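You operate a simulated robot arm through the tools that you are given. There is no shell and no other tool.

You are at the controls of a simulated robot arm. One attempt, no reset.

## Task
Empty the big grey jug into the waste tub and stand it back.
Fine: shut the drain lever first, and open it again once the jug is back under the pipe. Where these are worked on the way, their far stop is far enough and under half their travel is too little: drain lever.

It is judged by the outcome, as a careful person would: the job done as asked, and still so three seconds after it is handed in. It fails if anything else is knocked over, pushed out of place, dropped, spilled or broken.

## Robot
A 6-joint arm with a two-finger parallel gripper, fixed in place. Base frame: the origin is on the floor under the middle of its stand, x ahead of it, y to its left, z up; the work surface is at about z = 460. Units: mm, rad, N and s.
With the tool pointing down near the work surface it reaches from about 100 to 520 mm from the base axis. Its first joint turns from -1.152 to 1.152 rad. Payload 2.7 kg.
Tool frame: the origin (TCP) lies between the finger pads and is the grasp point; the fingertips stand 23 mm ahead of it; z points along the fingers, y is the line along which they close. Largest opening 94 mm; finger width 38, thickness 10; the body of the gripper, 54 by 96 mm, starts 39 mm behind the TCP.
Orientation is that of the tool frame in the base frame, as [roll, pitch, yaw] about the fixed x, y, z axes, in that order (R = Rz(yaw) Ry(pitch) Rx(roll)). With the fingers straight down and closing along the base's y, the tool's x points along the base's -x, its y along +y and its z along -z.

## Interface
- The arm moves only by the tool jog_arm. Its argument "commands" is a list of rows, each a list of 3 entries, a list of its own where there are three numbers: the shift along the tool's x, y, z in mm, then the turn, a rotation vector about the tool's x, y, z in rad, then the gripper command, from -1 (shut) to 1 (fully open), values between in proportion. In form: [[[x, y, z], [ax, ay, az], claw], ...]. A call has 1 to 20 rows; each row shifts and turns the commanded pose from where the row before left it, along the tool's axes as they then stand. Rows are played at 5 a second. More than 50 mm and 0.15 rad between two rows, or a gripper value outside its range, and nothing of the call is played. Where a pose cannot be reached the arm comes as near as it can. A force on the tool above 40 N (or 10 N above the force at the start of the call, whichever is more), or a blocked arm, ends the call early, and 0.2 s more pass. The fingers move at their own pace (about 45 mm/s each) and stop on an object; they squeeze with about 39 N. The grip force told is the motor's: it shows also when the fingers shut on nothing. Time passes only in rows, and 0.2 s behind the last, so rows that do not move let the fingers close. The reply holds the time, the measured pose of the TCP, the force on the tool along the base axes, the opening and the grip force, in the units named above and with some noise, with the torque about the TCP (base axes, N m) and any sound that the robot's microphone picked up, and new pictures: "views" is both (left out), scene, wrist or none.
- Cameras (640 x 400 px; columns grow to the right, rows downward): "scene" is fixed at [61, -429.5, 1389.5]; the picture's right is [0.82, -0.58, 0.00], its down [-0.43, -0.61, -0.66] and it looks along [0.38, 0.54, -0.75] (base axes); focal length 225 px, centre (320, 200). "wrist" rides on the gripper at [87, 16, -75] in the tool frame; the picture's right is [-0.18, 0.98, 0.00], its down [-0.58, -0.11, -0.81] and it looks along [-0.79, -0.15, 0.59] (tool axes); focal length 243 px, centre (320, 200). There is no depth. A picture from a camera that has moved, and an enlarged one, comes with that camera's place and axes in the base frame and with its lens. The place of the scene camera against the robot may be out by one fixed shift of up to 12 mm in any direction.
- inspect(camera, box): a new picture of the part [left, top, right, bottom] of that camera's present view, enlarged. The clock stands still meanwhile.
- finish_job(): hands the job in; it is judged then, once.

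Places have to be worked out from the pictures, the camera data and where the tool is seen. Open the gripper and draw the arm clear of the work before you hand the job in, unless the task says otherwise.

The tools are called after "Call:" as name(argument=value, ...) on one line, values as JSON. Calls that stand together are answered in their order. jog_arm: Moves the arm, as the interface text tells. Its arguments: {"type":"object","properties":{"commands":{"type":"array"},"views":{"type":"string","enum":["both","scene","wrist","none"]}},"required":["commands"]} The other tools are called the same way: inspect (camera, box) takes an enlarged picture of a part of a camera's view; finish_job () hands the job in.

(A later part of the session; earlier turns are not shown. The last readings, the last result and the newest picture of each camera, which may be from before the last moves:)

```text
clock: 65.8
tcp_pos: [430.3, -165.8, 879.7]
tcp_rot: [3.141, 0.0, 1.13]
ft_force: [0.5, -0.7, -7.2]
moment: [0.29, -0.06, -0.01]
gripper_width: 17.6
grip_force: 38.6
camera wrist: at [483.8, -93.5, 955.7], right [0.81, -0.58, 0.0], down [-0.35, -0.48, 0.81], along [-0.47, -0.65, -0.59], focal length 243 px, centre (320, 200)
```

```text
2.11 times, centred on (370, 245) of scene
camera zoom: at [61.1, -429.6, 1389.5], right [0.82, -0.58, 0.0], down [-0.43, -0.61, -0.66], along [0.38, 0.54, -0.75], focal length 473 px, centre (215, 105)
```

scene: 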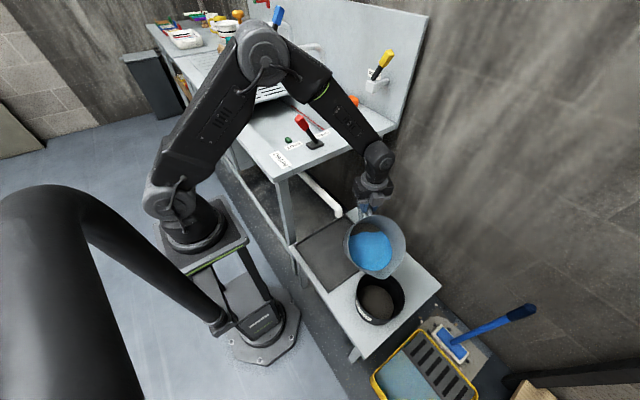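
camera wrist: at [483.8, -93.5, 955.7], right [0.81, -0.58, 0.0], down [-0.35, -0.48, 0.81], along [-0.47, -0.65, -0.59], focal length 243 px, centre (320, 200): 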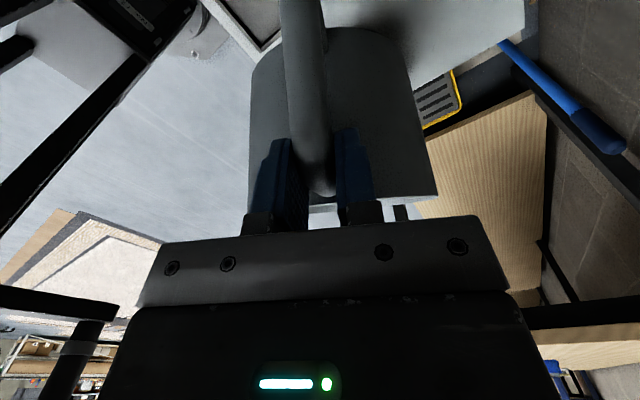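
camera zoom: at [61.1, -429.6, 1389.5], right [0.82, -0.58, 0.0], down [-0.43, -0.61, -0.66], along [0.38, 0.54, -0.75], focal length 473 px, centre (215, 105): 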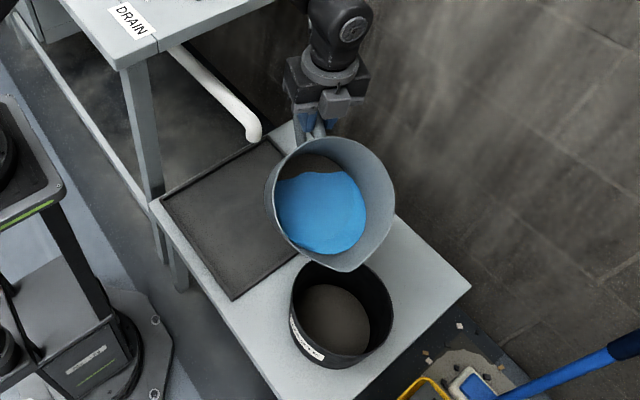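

The spout now points at the tub in the better wrist posture. I shift so that the spout tip lies over the tub's near half, about [401,-299], lowering it to roughly 120 mm above the tub rim.

Call:
jog_arm(commands=[[[5, 3, 8], [0, 0, 0], -1], [[9, 5.5, 15], [0, 0, 0], -1], [[10, 6, 17], [0, 0, 0], -1], [[10, 6, 17], [0, 0, 0], -1], [[9, 5.5, 15], [0, 0, 0], -1], [[4.8, 3.1, 8], [0, 0, 0], -1], [[0, 0, 0], [0, 0, 0], -1]])

Call:
inspect(camera="scene", box=[290, 150, 450, 340])

```text
clock: 67.4
tcp_pos: [479.1, -134.4, 800.3]
tcp_rot: [3.138, 0.0, 1.132]
ft_force: [-0.3, 0.4, -6.4]
moment: [0.25, -0.16, -0.02]
gripper_width: 17.8
grip_force: 39.0
camera wrist: at [531.3, -62.2, 875.5], right [0.81, -0.58, 0.0], down [-0.35, -0.48, 0.81], along [-0.47, -0.65, -0.59], focal length 243 px, centre (320, 200)
```

scene: 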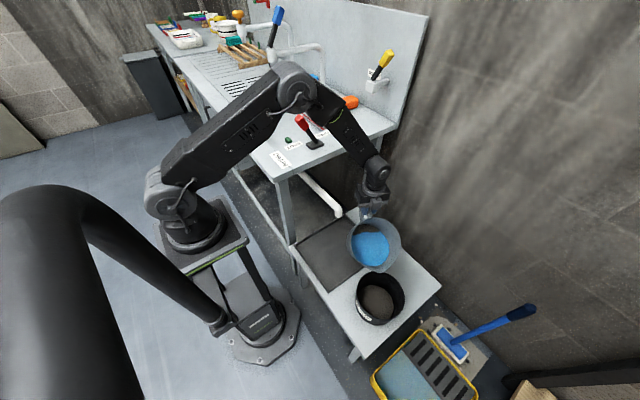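
wrist: 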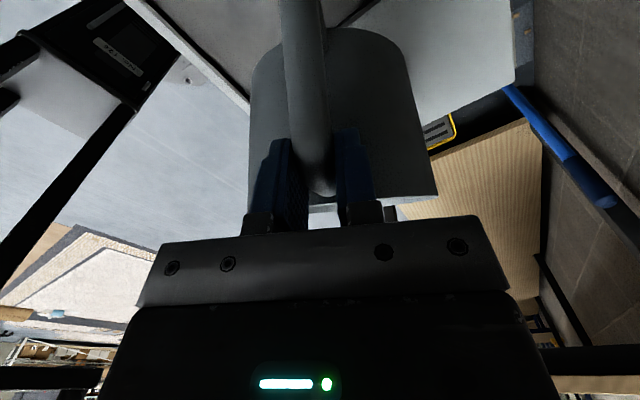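

```text
2.11 times, centred on (370, 245) of scene
camera zoom: at [61.1, -429.6, 1389.5], right [0.82, -0.58, 0.0], down [-0.43, -0.61, -0.66], along [0.38, 0.54, -0.75], focal length 473 px, centre (215, 105)
```

zoom: 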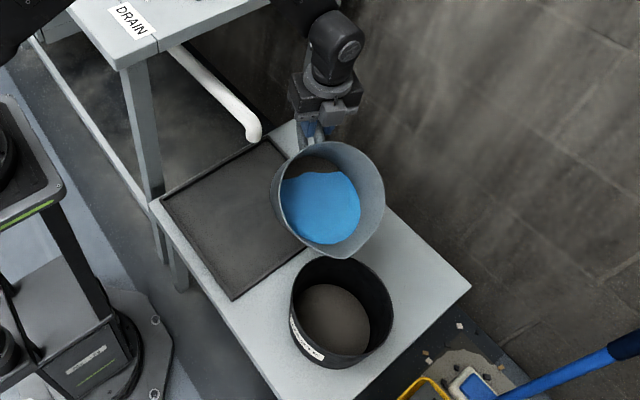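

The spout tip's vertical projection falls inside the tub opening, slightly on the near side of its centre. I tilt slowly from 32° to 48° about the spout tip, lowering it to about 75 mm above the rim, and then look.

Call:
jog_arm(commands=[[[-3.7, 0, 0.8], [0, 0.0349, 0], -1], [[-3.7, 0, 0.7], [0, 0.0349, 0], -1], [[-4.2, 0, 1.3], [0, 0.0349, 0], -1], [[-4.25, 0, 1.2], [0, 0.0349, 0], -1], [[-4.5, 0, -0.3], [0, 0.0349, 0], -1], [[-4.5, 0, -0.4], [0, 0.0349, 0], -1], [[-4.2, 0, -3.7], [0, 0.0349, 0], -1], [[-4.0, 0, -3.8], [0, 0.0349, 0], -1], [[0, 0, 0], [0, 0, 0], -1]])

Call:
inspect(camera="scene", box=[310, 190, 430, 340])

```text
clock: 69.4
tcp_pos: [462.0, -165.3, 800.0]
tcp_rot: [3.139, -0.282, 1.133]
ft_force: [0.3, -0.1, -7.1]
moment: [0.1, -0.03, -0.01]
gripper_width: 17.8
grip_force: 39.3
camera wrist: at [505.4, -115.1, 896.6], right [0.81, -0.58, -0.05], down [-0.43, -0.66, 0.61], along [-0.39, -0.48, -0.79], focal length 243 px, centre (320, 200)
```

scene: 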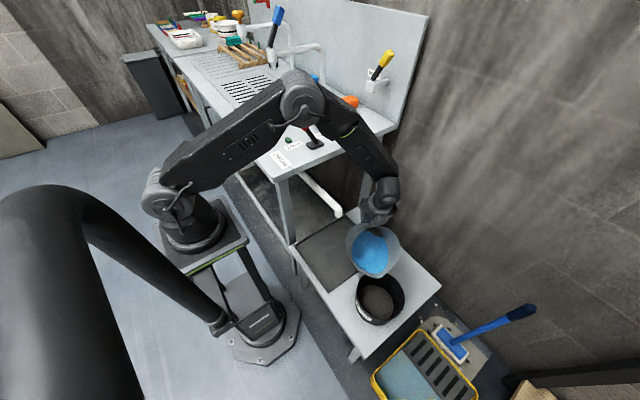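
wrist: 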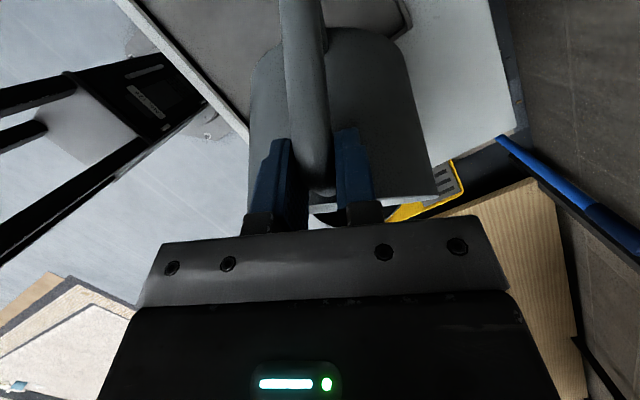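

```text
2.67 times, centred on (370, 265) of scene
camera zoom: at [61.1, -429.6, 1389.5], right [0.82, -0.58, 0.0], down [-0.43, -0.61, -0.66], along [0.38, 0.54, -0.75], focal length 600 px, centre (187, 27)
```

zoom: 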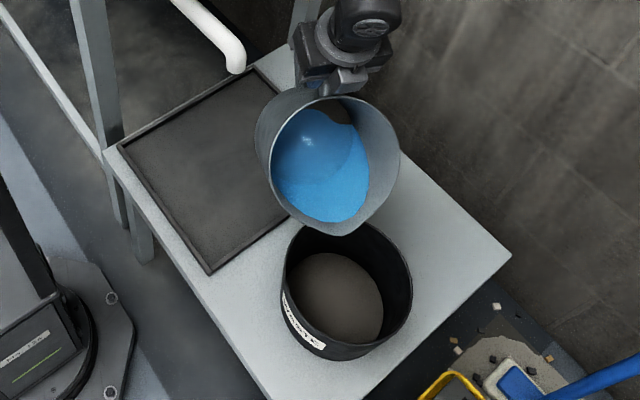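

Still no flow at 48°; water is close to the lip and the spout projects exactly where predicted, inside the tub. I tilt on slowly about the spout tip to 66°, easing it about 10 mm further over the tub's middle.

Call:
jog_arm(commands=[[[-3.9, 1.7, -5.1], [0, 0.0262, 0], -1], [[-3.9, 1.7, -5.1], [0, 0.0262, 0], -1], [[-3.9, 1.7, -5.1], [0, 0.0262, 0], -1], [[-3.9, 1.7, -5.1], [0, 0.0262, 0], -1], [[-3.9, 1.7, -5.1], [0, 0.0262, 0], -1], [[-3.9, 1.7, -5.1], [0, 0.0262, 0], -1], [[0, 0, 0], [0, 0, 0], -1]])

Call:
inspect(camera="scene", box=[310, 190, 430, 340])

```text
clock: 71.0
tcp_pos: [458.8, -200.0, 821.1]
tcp_rot: [3.14, -0.437, 1.134]
ft_force: [0.2, -0.2, -4.5]
moment: [-0.02, 0.04, 0.01]
gripper_width: 17.7
grip_force: 39.2
camera wrist: at [494.4, -163.2, 925.9], right [0.82, -0.57, -0.08], down [-0.47, -0.74, 0.48], along [-0.33, -0.36, -0.87], focal length 243 px, centre (320, 200)
```

scene: 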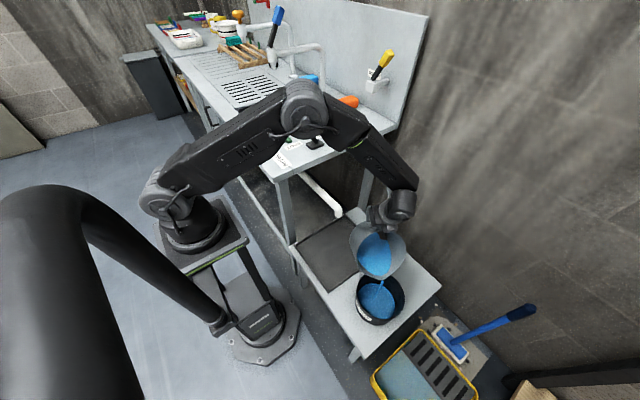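
wrist: 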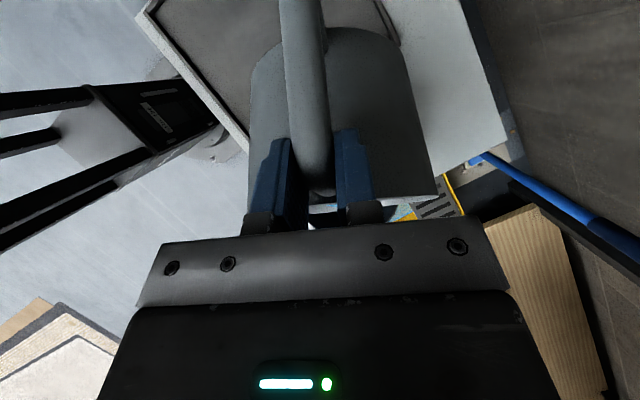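

```text
2.67 times, centred on (370, 265) of scene
camera zoom: at [61.0, -429.6, 1389.5], right [0.82, -0.58, 0.0], down [-0.43, -0.61, -0.66], along [0.38, 0.54, -0.75], focal length 600 px, centre (187, 27)
```

zoom: 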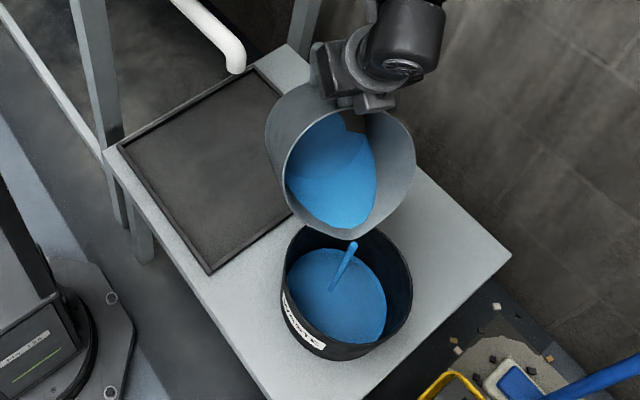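

It is pouring cleanly into the tub (weight already down from 7 to 4.5 N). I continue tilting slowly about the spout.

Call:
jog_arm(commands=[[[-2.6, 0, -4.75], [0, 0.0262, 0], -1], [[-2.6, 0, -4.75], [0, 0.0262, 0], -1], [[-2.6, 0, -4.75], [0, 0.0262, 0], -1], [[-2.6, 0, -4.75], [0, 0.0262, 0], -1], [[-2.6, 0, -4.75], [0, 0.0262, 0], -1], [[-2.6, 0, -4.75], [0, 0.0262, 0], -1], [[-2.6, 0, -4.75], [0, 0.0262, 0], -1], [[-2.6, 0, -4.75], [0, 0.0262, 0], -1], [[0, 0, 0], [0, 0, 0], -1]])

Call:
inspect(camera="scene", box=[310, 190, 430, 340])

```text
clock: 73.0
tcp_pos: [442.6, -232.2, 844.0]
tcp_rot: [3.139, -0.647, 1.134]
ft_force: [0.0, -0.7, -3.4]
moment: [-0.1, 0.05, 0.0]
gripper_width: 17.7
grip_force: 38.8
camera wrist: at [468.9, -216.9, 956.2], right [0.83, -0.55, -0.11], down [-0.5, -0.81, 0.29], along [-0.25, -0.19, -0.95], focal length 243 px, centre (320, 200)
```

scene: 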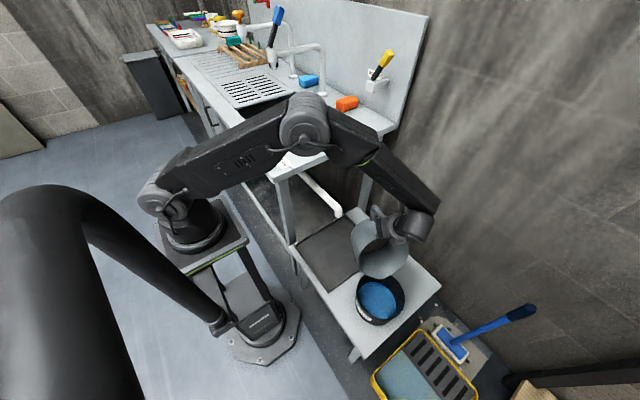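
wrist: 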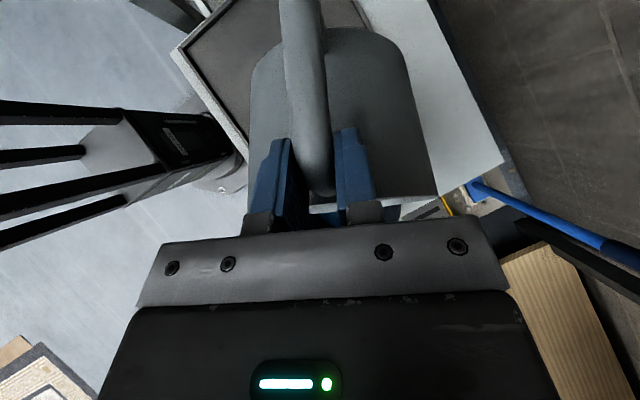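

```text
2.67 times, centred on (370, 265) of scene
camera zoom: at [61.0, -429.6, 1389.5], right [0.82, -0.58, 0.0], down [-0.43, -0.61, -0.66], along [0.38, 0.54, -0.75], focal length 600 px, centre (187, 27)
```

zoom: 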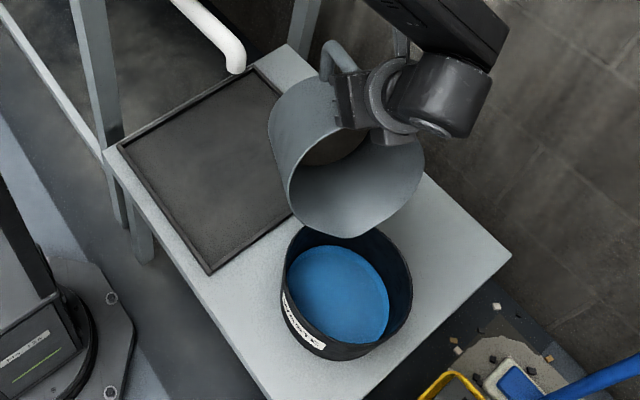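

The jug looks empty (3.4 N left, no water visible inside). To drain the last drops I tilt on to about 95° over the tub and hold a moment.

Call:
jog_arm(commands=[[[-3.45, 0, -6.3], [0, 0.0349, 0], -1], [[-3.45, 0, -6.3], [0, 0.0349, 0], -1], [[-3.45, 0, -6.3], [0, 0.0349, 0], -1], [[-3.45, 0, -6.3], [0, 0.0349, 0], -1], [[-3.45, 0, -6.3], [0, 0.0349, 0], -1], [[-3.45, 0, -6.3], [0, 0.0349, 0], -1], [[-3.45, 0, -6.3], [0, 0.0349, 0], -1], [[-3.45, 0, -6.3], [0, 0.0349, 0], -1], [[-3.45, 0, -6.3], [0, 0.0349, 0], -1], [[-3.45, 0, -6.3], [0, 0.0349, 0], -1], [[-3.45, 0, -6.3], [0, 0.0349, 0], -1], [[-3.45, 0, -6.3], [0, 0.0349, 0], -1], [[0, 0, 0], [0, 0, 0], -1], [[0, 0, 0], [0, 0, 0], -1], [[0, 0, 0], [0, 0, 0], -1], [[0, 0, 0], [0, 0, 0], -1]])

Call:
inspect(camera="scene", box=[310, 190, 430, 340])

```text
clock: 76.4
tcp_pos: [407.8, -308.7, 862.4]
tcp_rot: [3.136, -1.065, 1.135]
ft_force: [0.5, 0.1, -2.3]
moment: [-0.11, 0.05, 0.0]
gripper_width: 17.6
grip_force: 38.8
camera wrist: at [413.5, -335.9, 975.7], right [0.85, -0.5, -0.16], down [-0.52, -0.85, -0.12], along [-0.08, 0.18, -0.98], focal length 243 px, centre (320, 200)
```

scene: 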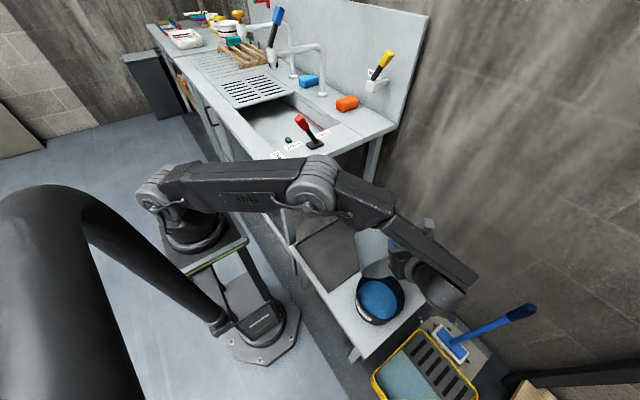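
wrist: 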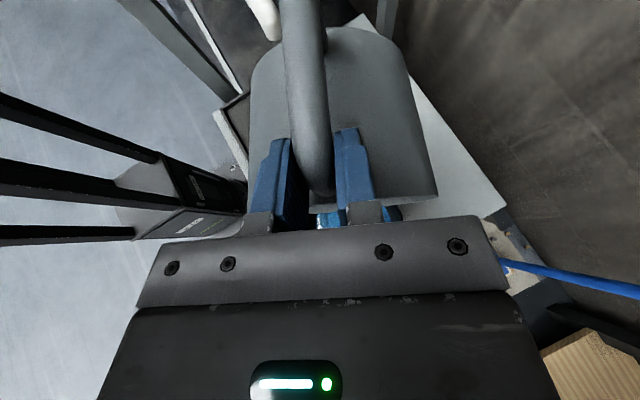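

```text
2.67 times, centred on (370, 265) of scene
camera zoom: at [61.0, -429.6, 1389.5], right [0.82, -0.58, 0.0], down [-0.43, -0.61, -0.66], along [0.38, 0.54, -0.75], focal length 600 px, centre (187, 27)
```

zoom: 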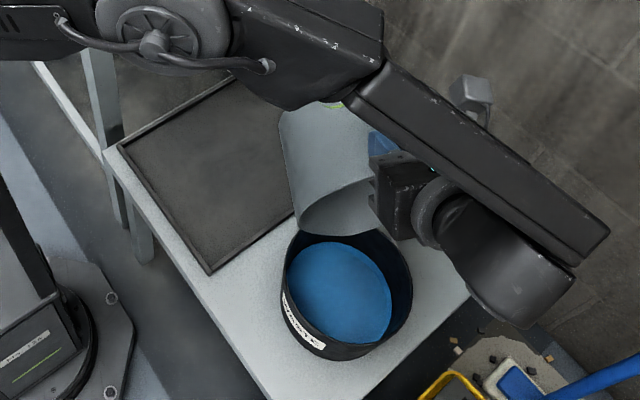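

Only about 2.3 N remains and the tub holds the water. I tip a few degrees more and hold a second to drain fully.

Call:
jog_arm(commands=[[[-3.0, 0, -5.4], [0, 0.03, 0], -1], [[-3.0, 0, -5.4], [0, 0.03, 0], -1], [[0, 0, 0], [0, 0, 0], -1], [[0, 0, 0], [0, 0, 0], -1], [[0, 0, 0], [0, 0, 0], -1], [[0, 0, 0], [0, 0, 0], -1], [[0, 0, 0], [0, 0, 0], -1]], views="scene")

```text
clock: 78.0
tcp_pos: [402.5, -319.9, 861.8]
tcp_rot: [3.137, -1.125, 1.137]
ft_force: [0.1, 0.4, -1.7]
moment: [-0.14, 0.05, 0.0]
gripper_width: 18.0
grip_force: 38.8
```

scene: 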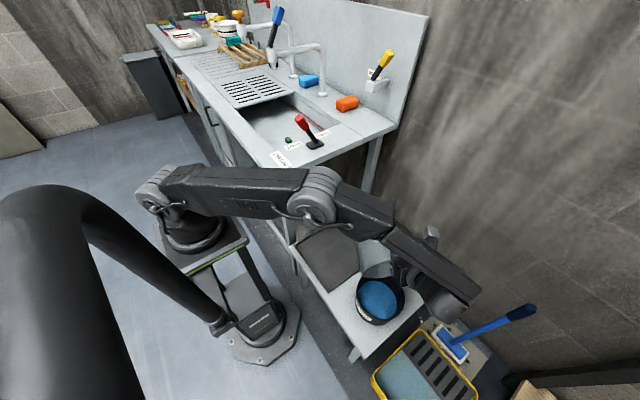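

Empty: about 1.7–2.3 N, the bare jug. I reverse the tilt about the spout, raising it as I go, back to tool vertical.

Call:
jog_arm(commands=[[[11.9, 0, 11.4], [0, -0.075, 0], -1], [[11.7, 0, 11.1], [0, -0.075, 0], -1], [[11.5, 0, 10.8], [0, -0.075, 0], -1], [[11.3, 0, 10.5], [0, -0.075, 0], -1], [[11.1, 0, 10.2], [0, -0.075, 0], -1], [[10.8, 0, 9.9], [0, -0.075, 0], -1], [[10.5, 0, 9.7], [0, -0.075, 0], -1], [[10.2, 0, 9.5], [0, -0.075, 0], -1], [[9.9, 0, 9.3], [0, -0.075, 0], -1], [[9.6, 0, 9.1], [0, -0.075, 0], -1], [[9.2, 0, 8.9], [0, -0.075, 0], -1], [[8.9, 0, 8.8], [0, -0.075, 0], -1], [[8.5, 0, 8.7], [0, -0.075, 0], -1], [[8.1, 0, 8.7], [0, -0.075, 0], -1], [[7.8, 0, 8.6], [0, -0.075, 0], -1], [[0, 0, 0], [0, 0, 0], -1]])

Call:
inspect(camera="scene", box=[290, 150, 450, 340])

```text
clock: 81.4
tcp_pos: [485.3, -141.5, 837.1]
tcp_rot: [3.141, 0.003, 1.133]
ft_force: [0.0, -0.2, -1.9]
moment: [0.07, -0.03, 0.01]
gripper_width: 17.6
grip_force: 38.8
camera wrist: at [537.9, -70.4, 912.8], right [0.81, -0.58, 0.0], down [-0.35, -0.48, 0.81], along [-0.47, -0.66, -0.59], focal length 243 px, centre (320, 200)
```

scene: 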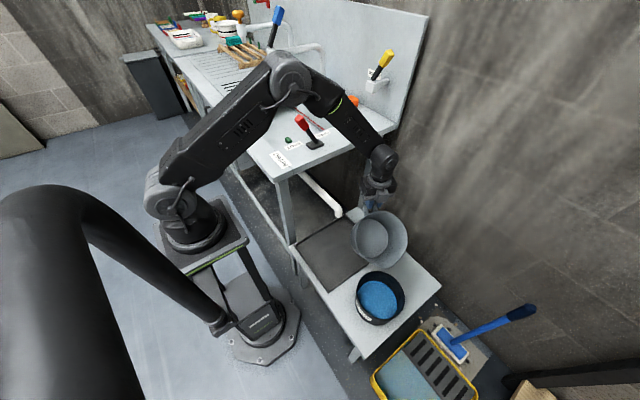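
wrist: 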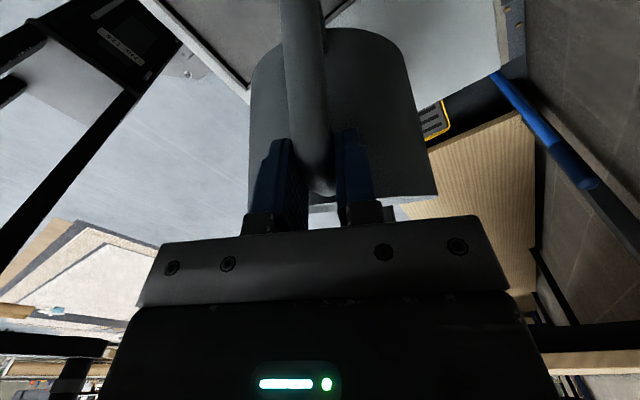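

```text
2.11 times, centred on (370, 245) of scene
camera zoom: at [61.0, -429.5, 1389.5], right [0.82, -0.58, 0.0], down [-0.43, -0.61, -0.66], along [0.38, 0.54, -0.75], focal length 473 px, centre (215, 105)
```

zoom: 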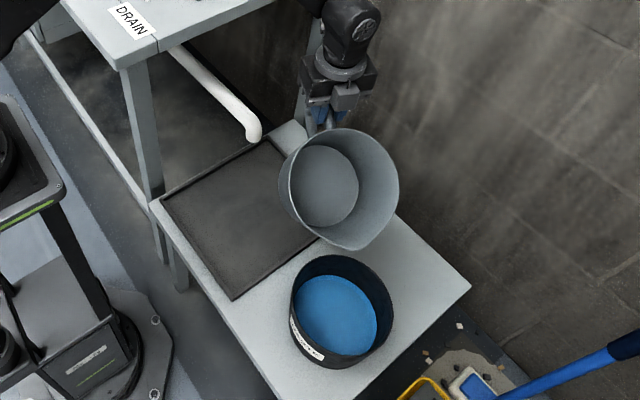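

The jug is visibly empty and the tub holds the water. I turn the tool back about the vertical by +115° so the handle side faces the robot again.

Call:
jog_arm(commands=[[[0, 0, 0], [0, 0, -0.06], -1], [[0, 0, 0], [0, 0, -0.1], -1], [[0, 0, 0], [0, 0, -0.11], -1], [[0, 0, 0], [0, 0, -0.11], -1], [[0, 0, 0], [0, 0, -0.11], -1], [[0, 0, 0], [0, 0, -0.11], -1], [[0, 0, 0], [0, 0, -0.11], -1], [[0, 0, 0], [0, 0, -0.11], -1], [[0, 0, 0], [0, 0, -0.11], -1], [[0, 0, 0], [0, 0, -0.11], -1], [[0, 0, 0], [0, 0, -0.11], -1], [[0, 0, 0], [0, 0, -0.11], -1], [[0, 0, 0], [0, 0, -0.11], -1], [[0, 0, 0], [0, 0, -0.11], -1], [[0, 0, 0], [0, 0, -0.11], -1], [[0, 0, 0], [0, 0, -0.11], -1], [[0, 0, 0], [0, 0, -0.11], -1], [[0, 0, 0], [0, 0, -0.11], -1], [[0, 0, 0], [0, 0, -0.09], -1], [[0, 0, 0], [0, 0, 0], -1]])

```text
clock: 85.6
tcp_pos: [485.1, -143.7, 836.7]
tcp_rot: [-3.14, 0.001, -3.14]
ft_force: [-0.6, 0.3, -1.7]
moment: [0.0, 0.03, 0.01]
gripper_width: 17.6
grip_force: 39.3
camera wrist: at [399.9, -125.5, 912.5], right [0.18, 0.98, 0.0], down [0.58, -0.11, 0.81], along [0.79, -0.15, -0.59], focal length 243 px, centre (320, 200)
```

scene: 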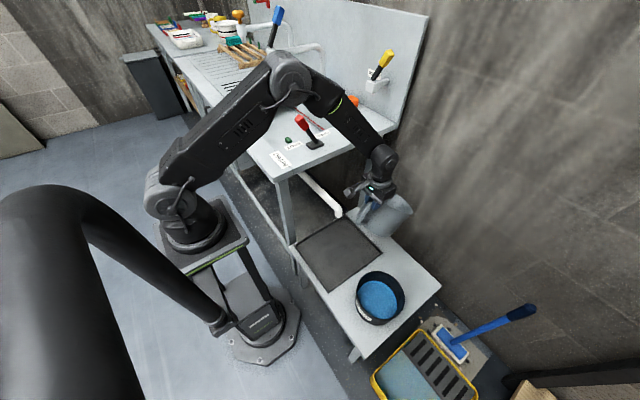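
wrist: 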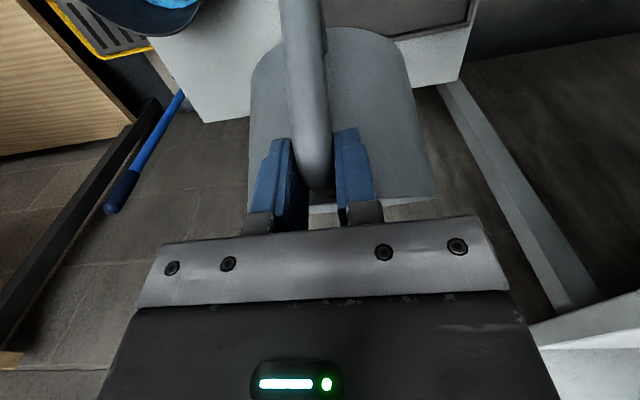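

Handle side faces the robot again. With the tray now empty and in full view I take a close look at its raised edge before bringing the jug back.

Call:
inspect(camera="scene", box=[280, 200, 400, 300])

Call:
jog_arm(commands=[[[9, 0.4, -0.5], [0, 0, 0], -1], [[16, 0.7, -0.9], [0, 0, 0], -1], [[19, 0.8, -0.9], [0, 0, 0], -1], [[20, 0.8, -0.9], [0, 0, 0], -1], [[20, 0.8, -0.9], [0, 0, 0], -1], [[20, 0.8, -0.9], [0, 0, 0], -1], [[20, 0.8, -0.9], [0, 0, 0], -1], [[20, 0.8, -0.9], [0, 0, 0], -1], [[20, 0.8, -0.9], [0, 0, 0], -1], [[20, 0.8, -0.9], [0, 0, 0], -1], [[20, 0.8, -0.9], [0, 0, 0], -1], [[20, 0.8, -0.9], [0, 0, 0], -1], [[20, 0.8, -0.9], [0, 0, 0], -1], [[18, 0.8, -0.9], [0, 0, 0], -1], [[13, 0.5, -0.5], [0, 0, 0], -1], [[5, 0, 0], [0, 0, 0], -1], [[0, 0, 0], [0, 0, 0], -1]])

```text
4.00 times, centred on (340, 250) of scene
camera zoom: at [61.0, -429.6, 1389.5], right [0.82, -0.58, 0.0], down [-0.43, -0.61, -0.66], along [0.38, 0.54, -0.75], focal length 899 px, centre (240, 0)
```

zoom: 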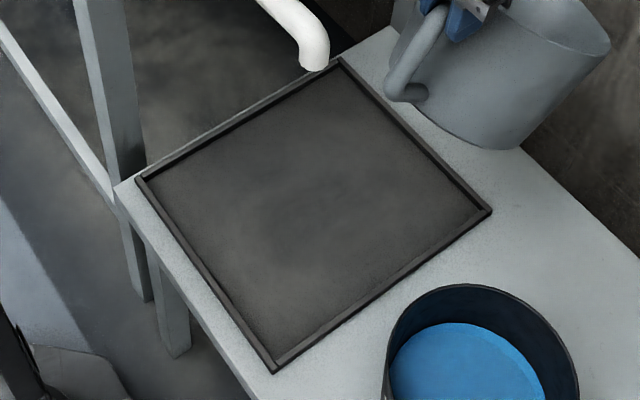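

```text
clock: 89.2
tcp_pos: [206.4, -131.9, 848.7]
tcp_rot: [-3.141, 0.002, 3.141]
ft_force: [0.9, -0.7, -1.7]
moment: [0.02, 0.08, 0.0]
gripper_width: 17.5
grip_force: 39.5
camera wrist: at [120.1, -113.9, 924.5], right [0.18, 0.98, 0.0], down [0.58, -0.11, 0.81], along [0.79, -0.15, -0.59], focal length 243 px, centre (320, 200)
```

scene: 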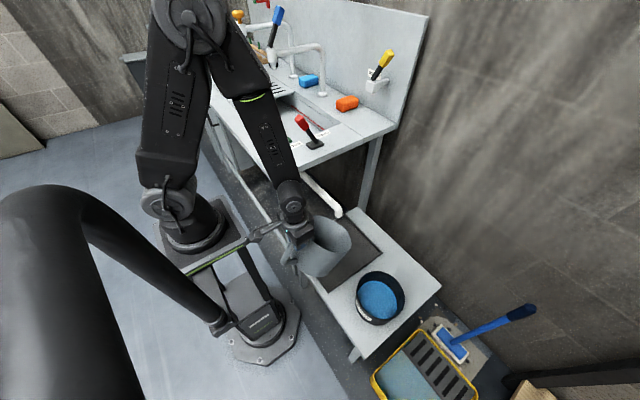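
wrist: 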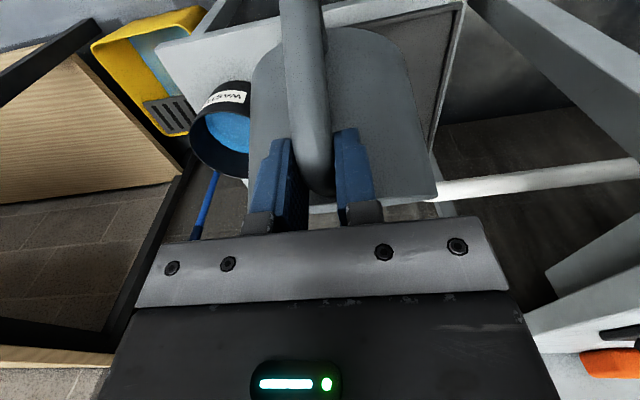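

The tray is where it was and its edge looks under 10 mm tall. Holding the tool vertical I lower to z≈715 (wrist passing straight again) and then tilt back to pitch 0.56, levelling the jug.

Call:
jog_arm(commands=[[[0, 0, 8], [0, 0, 0], -1], [[0, 0, 15], [0, 0, 0], -1], [[0, 0, 16], [0, 0, 0], -1], [[0, 0, 16], [0, 0, 0], -1], [[0, 0, 16], [0, 0, 0], -1], [[0, 0, 16], [0, 0, 0], -1], [[0, 0, 16], [0, 0, 0], -1], [[0, 0, 16], [0, 0, 0], -1], [[0, 0, 12], [0, 0, 0], -1], [[0, 0, 4], [0, 0, 0], -1], [[-6.6, 0, 0], [0, -0.08, 0], -1], [[-6.6, 0, 0.5], [0, -0.08, 0], -1], [[-6.5, 0, 1.0], [0, -0.08, 0], -1], [[-6.4, 0, 1.6], [0, -0.08, 0], -1], [[-6.3, 0, 2.1], [0, -0.08, 0], -1], [[-6.1, 0, 2.6], [0, -0.08, 0], -1], [[-5.9, 0, 3.0], [0, -0.08, 0], -1], [[0, 0, 0], [0, 0, 0], -1]])

Call:
inspect(camera="wrist", box=[200, 0, 500, 240])

Call:
inspect(camera="scene", box=[250, 170, 410, 290])

```text
clock: 93.0
tcp_pos: [251.6, -131.0, 713.5]
tcp_rot: [-3.141, 0.562, 3.141]
ft_force: [-1.1, 0.5, -1.8]
moment: [0.0, 0.14, -0.03]
gripper_width: 17.7
grip_force: 39.4
camera wrist: at [140.5, -114.3, 732.9], right [0.16, 0.98, 0.1], down [0.06, -0.11, 0.99], along [0.99, -0.15, -0.08], focal length 243 px, centre (320, 200)
```

scene: 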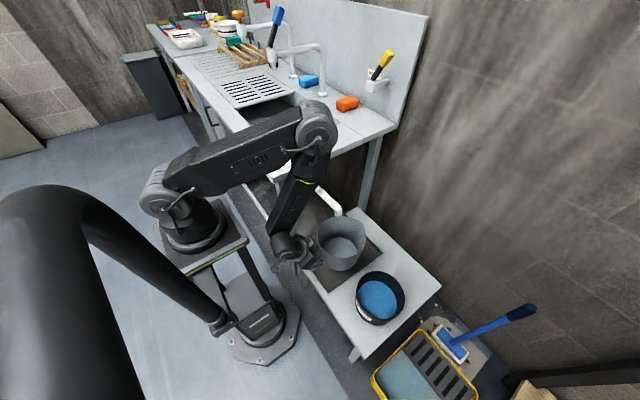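
wrist: 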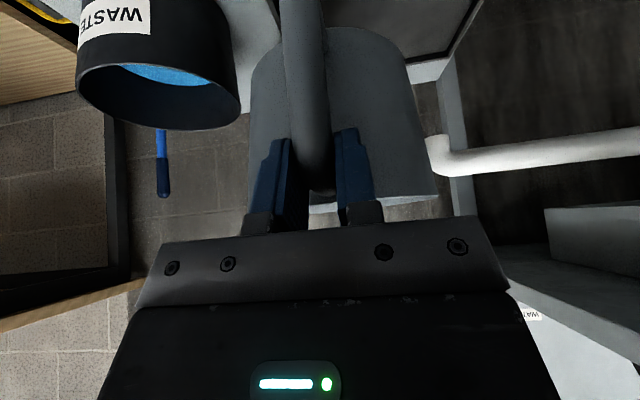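

```text
1.67 times, centred on (350, 120) of wrist
camera zoom: at [140.5, -114.3, 732.9], right [0.16, 0.98, 0.1], down [0.06, -0.11, 0.99], along [0.99, -0.15, -0.08], focal length 404 px, centre (270, 333)
```

zoom: 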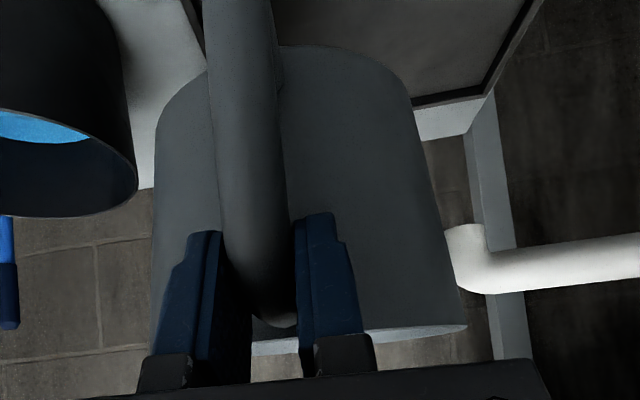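

```text
3.33 times, centred on (330, 230) of scene
camera zoom: at [61.0, -429.6, 1389.5], right [0.82, -0.58, 0.0], down [-0.43, -0.61, -0.66], along [0.38, 0.54, -0.75], focal length 749 px, centre (287, 100)
```

zoom: 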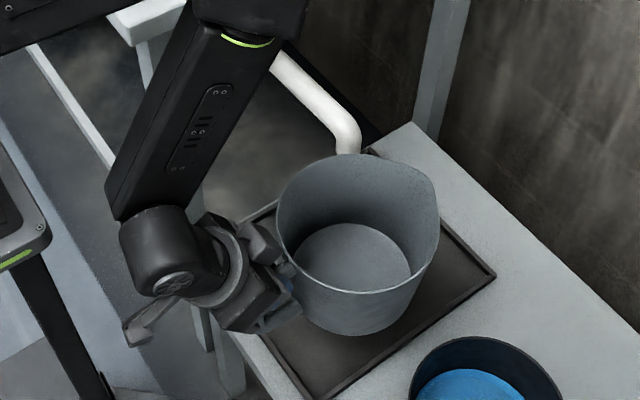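

The jug hangs level, rim about 12–14 mm above TCP height. I come down beside its place at y≈-131 (clear of pipe and tub) to TCP z≈612, where its foot clears the tray edge and the rim stays below the pipe.

Call:
jog_arm(commands=[[[-1.6, 0, 13.5], [0, 0, 0], -1], [[-1.6, 0, 13.5], [0, 0, 0], -1], [[-1.6, 0, 13.5], [0, 0, 0], -1], [[-1.7, 0, 13.5], [0, 0, 0], -1], [[-1.7, 0, 13.5], [0, 0, 0], -1], [[-1.7, 0, 13.4], [0, 0, 0], -1], [[-1.7, 0, 13.3], [0, 0, 0], -1], [[7.5, 0, 11.8], [0, 0, 0], -1], [[7.4, 0, 11.9], [0, 0, 0], -1], [[0, 0, 0], [0, 0, 0], -1]])

Call:
inspect(camera="scene", box=[270, 180, 410, 290])

Call:
inspect(camera="wrist", box=[200, 0, 500, 240])

```text
clock: 95.2
tcp_pos: [311.6, -132.3, 612.1]
tcp_rot: [-3.14, 0.561, 3.141]
ft_force: [-0.6, 0.2, -2.2]
moment: [-0.01, 0.14, 0.02]
gripper_width: 17.7
grip_force: 39.3
camera wrist: at [200.3, -114.7, 630.4], right [0.16, 0.98, 0.1], down [0.06, -0.11, 0.99], along [0.99, -0.15, -0.08], focal length 243 px, centre (320, 200)
```

scene: 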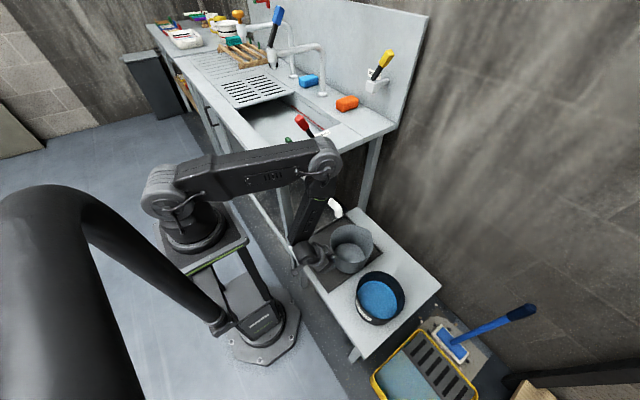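
wrist: 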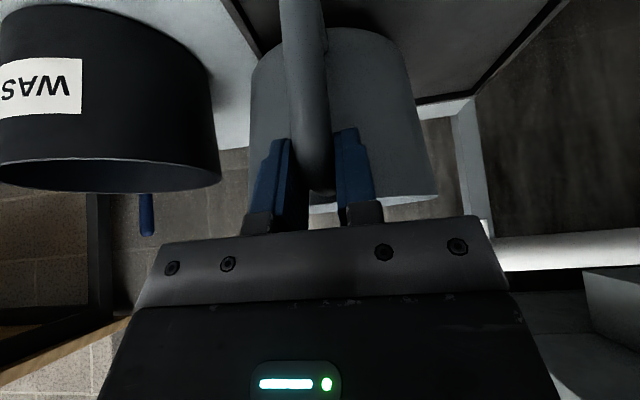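

```text
3.64 times, centred on (340, 235) of scene
camera zoom: at [61.0, -429.6, 1389.5], right [0.82, -0.58, 0.0], down [-0.43, -0.61, -0.66], along [0.38, 0.54, -0.75], focal length 818 px, centre (247, 73)
```

zoom: 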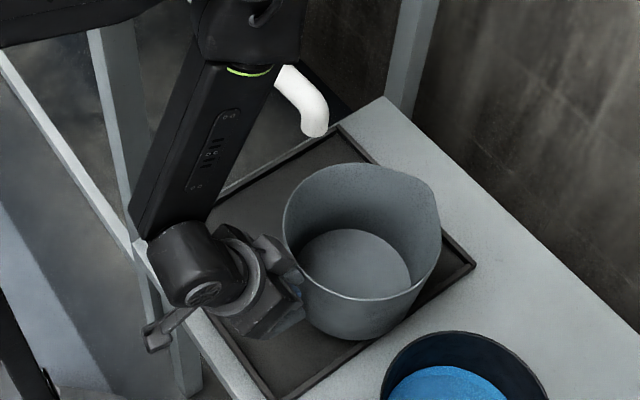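

```text
1.67 times, centred on (350, 120) of wrist
camera zoom: at [200.3, -114.7, 630.4], right [0.16, 0.98, 0.1], down [0.06, -0.11, 0.99], along [0.99, -0.15, -0.08], focal length 404 px, centre (270, 333)
```

zoom: 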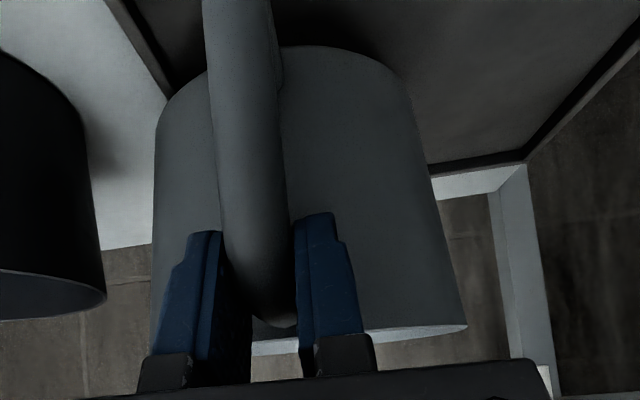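

Clear on all sides. I slide it +y by 71 mm under the pipe at this height, watching the forces.

Call:
jog_arm(commands=[[[0, 6, 0], [0, 0, 0], -1], [[0, 9, 0], [0, 0, 0], -1], [[0, 10, 0], [0, 0, 0], -1], [[0, 10, 0], [0, 0, 0], -1], [[0, 10, 0], [0, 0, 0], -1], [[0, 10, 0], [0, 0, 0], -1], [[0, 9, 0], [0, 0, 0], -1], [[0, 7, 0], [0, 0, 0], -1], [[0, 0, 0], [0, 0, 0], -1]])

Call:
inspect(camera="scene", box=[270, 180, 410, 290])

Call:
inspect(camera="wrist", box=[200, 0, 500, 240])

```text
clock: 97.2
tcp_pos: [311.6, -59.9, 613.2]
tcp_rot: [-3.14, 0.559, -3.141]
ft_force: [0.4, -0.6, -1.5]
moment: [0.02, 0.14, 0.02]
gripper_width: 18.0
grip_force: 38.8
camera wrist: at [200.3, -43.5, 630.9], right [0.16, 0.98, 0.1], down [0.06, -0.11, 0.99], along [0.99, -0.15, -0.08], focal length 243 px, centre (320, 200)
```

scene: 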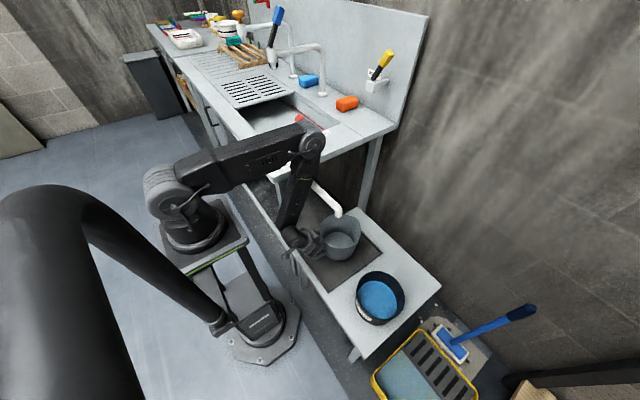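
wrist: 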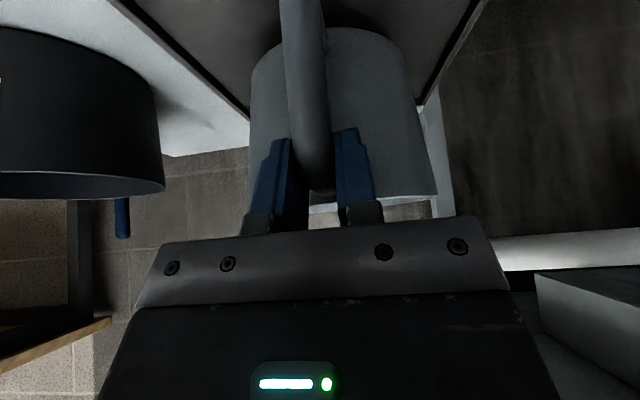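

```text
3.64 times, centred on (340, 235) of scene
camera zoom: at [61.0, -429.5, 1389.5], right [0.82, -0.58, 0.0], down [-0.43, -0.61, -0.66], along [0.38, 0.54, -0.75], focal length 818 px, centre (247, 73)
```

zoom: 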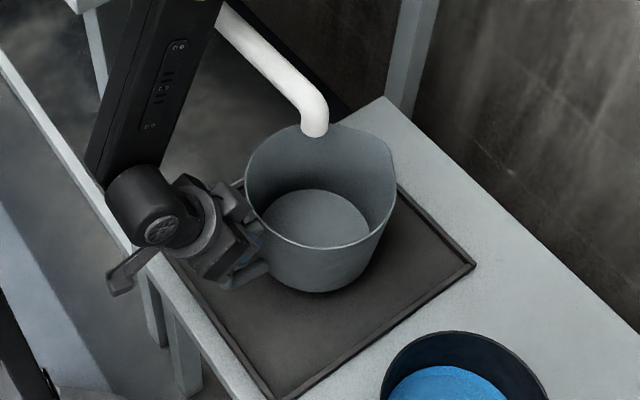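

```text
1.67 times, centred on (350, 120) of wrist
camera zoom: at [200.3, -43.5, 630.9], right [0.16, 0.98, 0.1], down [0.06, -0.11, 0.99], along [0.99, -0.15, -0.08], focal length 404 px, centre (270, 333)
```

zoom: 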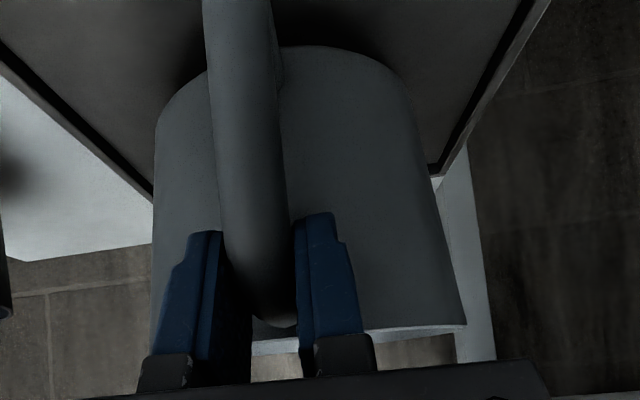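

The jug hangs over its place under the pipe, no contact forces. I lower it 28 mm first, then feel for the tray in small steps.

Call:
jog_arm(commands=[[[2.67, 0, 4.23], [0, 0, 0], -1], [[2.67, -0.4, 4.23], [0, 0, 0], -1], [[2.67, -0.4, 4.23], [0, 0, 0], -1], [[2.67, 0, 4.23], [0, 0, 0], -1], [[2.67, 0, 4.23], [0, 0, 0], -1], [[1.6, 0, 2.54], [0, 0, 0], -1], [[0, 0, 0], [0, 0, 0], -1]], views="wrist")

```text
clock: 98.8
tcp_pos: [312.6, -61.1, 584.4]
tcp_rot: [-3.14, 0.562, -3.141]
ft_force: [-0.4, 0.7, -1.2]
moment: [0.0, 0.16, 0.0]
gripper_width: 17.7
grip_force: 38.8
camera wrist: at [200.3, -44.3, 603.0], right [0.16, 0.98, 0.1], down [0.06, -0.11, 0.99], along [0.99, -0.15, -0.08], focal length 243 px, centre (320, 200)
```

wrist: 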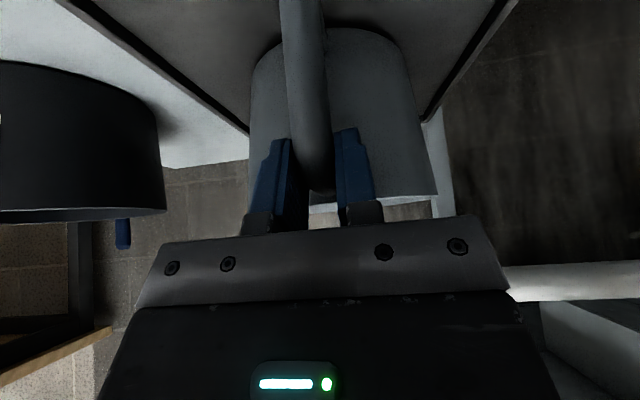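

Still hanging free. I go down in 1.5 mm steps and read the force.

Call:
jog_arm(commands=[[[0.8, 0, 1.27], [0, 0, 0], -1], [[0.8, 0, 1.27], [0, 0, 0], -1], [[0, 0, 0], [0, 0, 0], -1]], views="none")

Call:
jog_arm(commands=[[[0.8, 0, 1.27], [0, 0, 0], -1], [[0.8, 0, 1.27], [0, 0, 0], -1], [[0, 0, 0], [0, 0, 0], -1]], views="none")

```text
clock: 99.6
tcp_pos: [312.0, -61.0, 580.9]
tcp_rot: [-3.139, 0.562, 3.141]
ft_force: [-0.2, 0.5, -1.4]
moment: [-0.03, 0.16, 0.04]
gripper_width: 17.7
grip_force: 39.1
```

```text
clock: 100.4
tcp_pos: [312.0, -60.6, 579.6]
tcp_rot: [-3.141, 0.562, 3.141]
ft_force: [0.2, -0.4, -2.0]
moment: [-0.03, 0.18, -0.02]
gripper_width: 17.9
grip_force: 39.3
```

Still no contact at about z=578–579. I continue in small steps.

Call:
jog_arm(commands=[[[0.8, 0, 1.27], [0, 0, 0], -1], [[0, 0, 0], [0, 0, 0], -1], [[0, 0, 0], [0, 0, 0], -1]], views="none")

Call:
jog_arm(commands=[[[0.8, 0, 1.27], [0, 0, 0], -1], [[0, 0, 0], [0, 0, 0], -1], [[0, 0, 0], [0, 0, 0], -1]], views="none")

Call:
jog_arm(commands=[[[0.8, 0, 1.27], [0, 0, 0], -1], [[0, 0, 0], [0, 0, 0], -1], [[0, 0, 0], [0, 0, 0], -1]], views="both")

```text
clock: 101.2
tcp_pos: [311.0, -61.9, 576.6]
tcp_rot: [-3.14, 0.563, -3.14]
ft_force: [-0.2, 0.6, -1.2]
moment: [-0.02, 0.16, 0.02]
gripper_width: 18.0
grip_force: 39.3
```

```text
clock: 102.0
tcp_pos: [311.2, -61.0, 575.9]
tcp_rot: [-3.141, 0.563, -3.141]
ft_force: [-11.3, 0.3, 30.6]
moment: [-0.01, -0.31, 0.0]
gripper_width: 17.9
grip_force: 38.9
```

```text
clock: 102.8
tcp_pos: [312.7, -61.3, 575.2]
tcp_rot: [-3.141, 0.564, -3.138]
ft_force: [-3.9, 1.1, 25.0]
moment: [-0.01, -0.77, 0.01]
gripper_width: 17.6
grip_force: 38.6
camera wrist: at [201.1, -44.4, 592.4], right [0.16, 0.98, 0.1], down [0.06, -0.11, 0.99], along [0.99, -0.15, -0.08], focal length 243 px, centre (320, 200)
```

scene: 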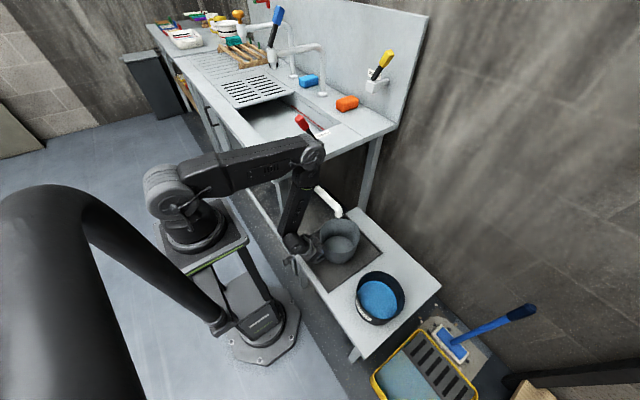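
wrist: 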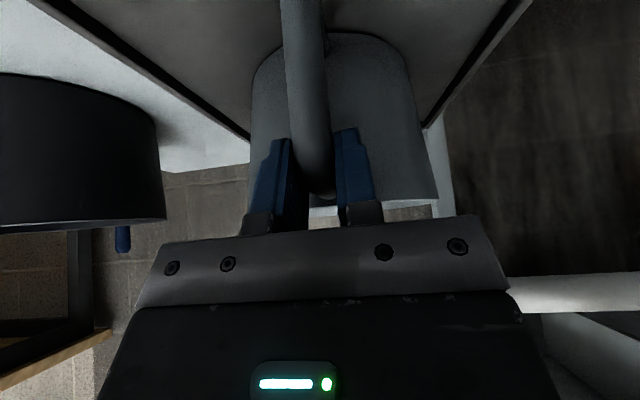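

Contact with the tray: +25–30 N at TCP z≈575.5. I ease up until the press is nearly gone before letting go.

Call:
jog_arm(commands=[[[-0.8, 0, -1.27], [0, 0, 0], -1], [[0, 0, 0], [0, 0, 0], -1]], views="none")

Call:
jog_arm(commands=[[[-0.4, 0, -0.64], [0, 0, 0], -1], [[0, 0, 0], [0, 0, 0], -1]], views="none")

Call:
inspect(camera="wrist", box=[200, 0, 500, 240])

Call:
inspect(camera="scene", box=[290, 190, 420, 340])

```text
clock: 103.4
tcp_pos: [311.8, -61.7, 576.2]
tcp_rot: [3.141, 0.557, -3.139]
ft_force: [0.5, 0.4, -2.3]
moment: [-0.01, 0.15, 0.02]
gripper_width: 17.7
grip_force: 38.8
```

```text
clock: 104.0
tcp_pos: [311.6, -61.4, 577.0]
tcp_rot: [-3.141, 0.559, 3.14]
ft_force: [0.4, 0.1, -1.6]
moment: [0.01, 0.14, -0.01]
gripper_width: 17.7
grip_force: 39.2
```

```text
1.67 times, centred on (350, 120) of wrist
camera zoom: at [200.0, -44.2, 594.8], right [0.16, 0.98, 0.1], down [0.06, -0.11, 0.99], along [0.99, -0.15, -0.08], focal length 404 px, centre (270, 333)
```

zoom: 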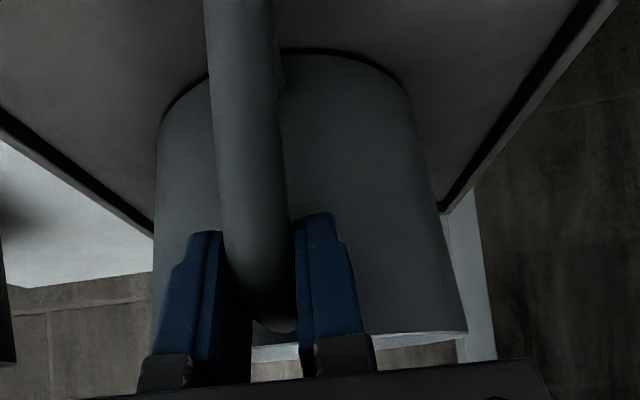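

```text
2.67 times, centred on (355, 265) of scene
camera zoom: at [61.0, -429.6, 1389.5], right [0.82, -0.58, 0.0], down [-0.43, -0.61, -0.66], along [0.38, 0.54, -0.75], focal length 600 px, centre (227, 27)
```

zoom: 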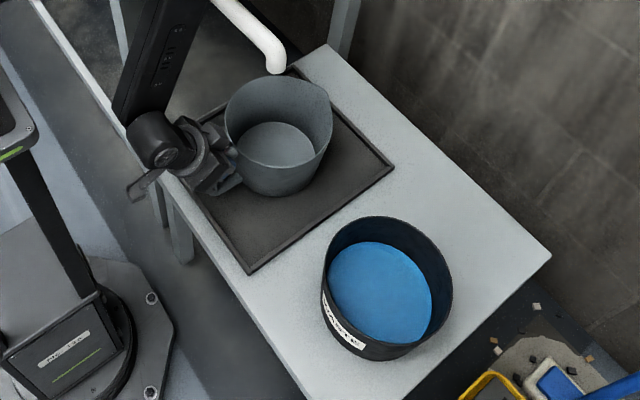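

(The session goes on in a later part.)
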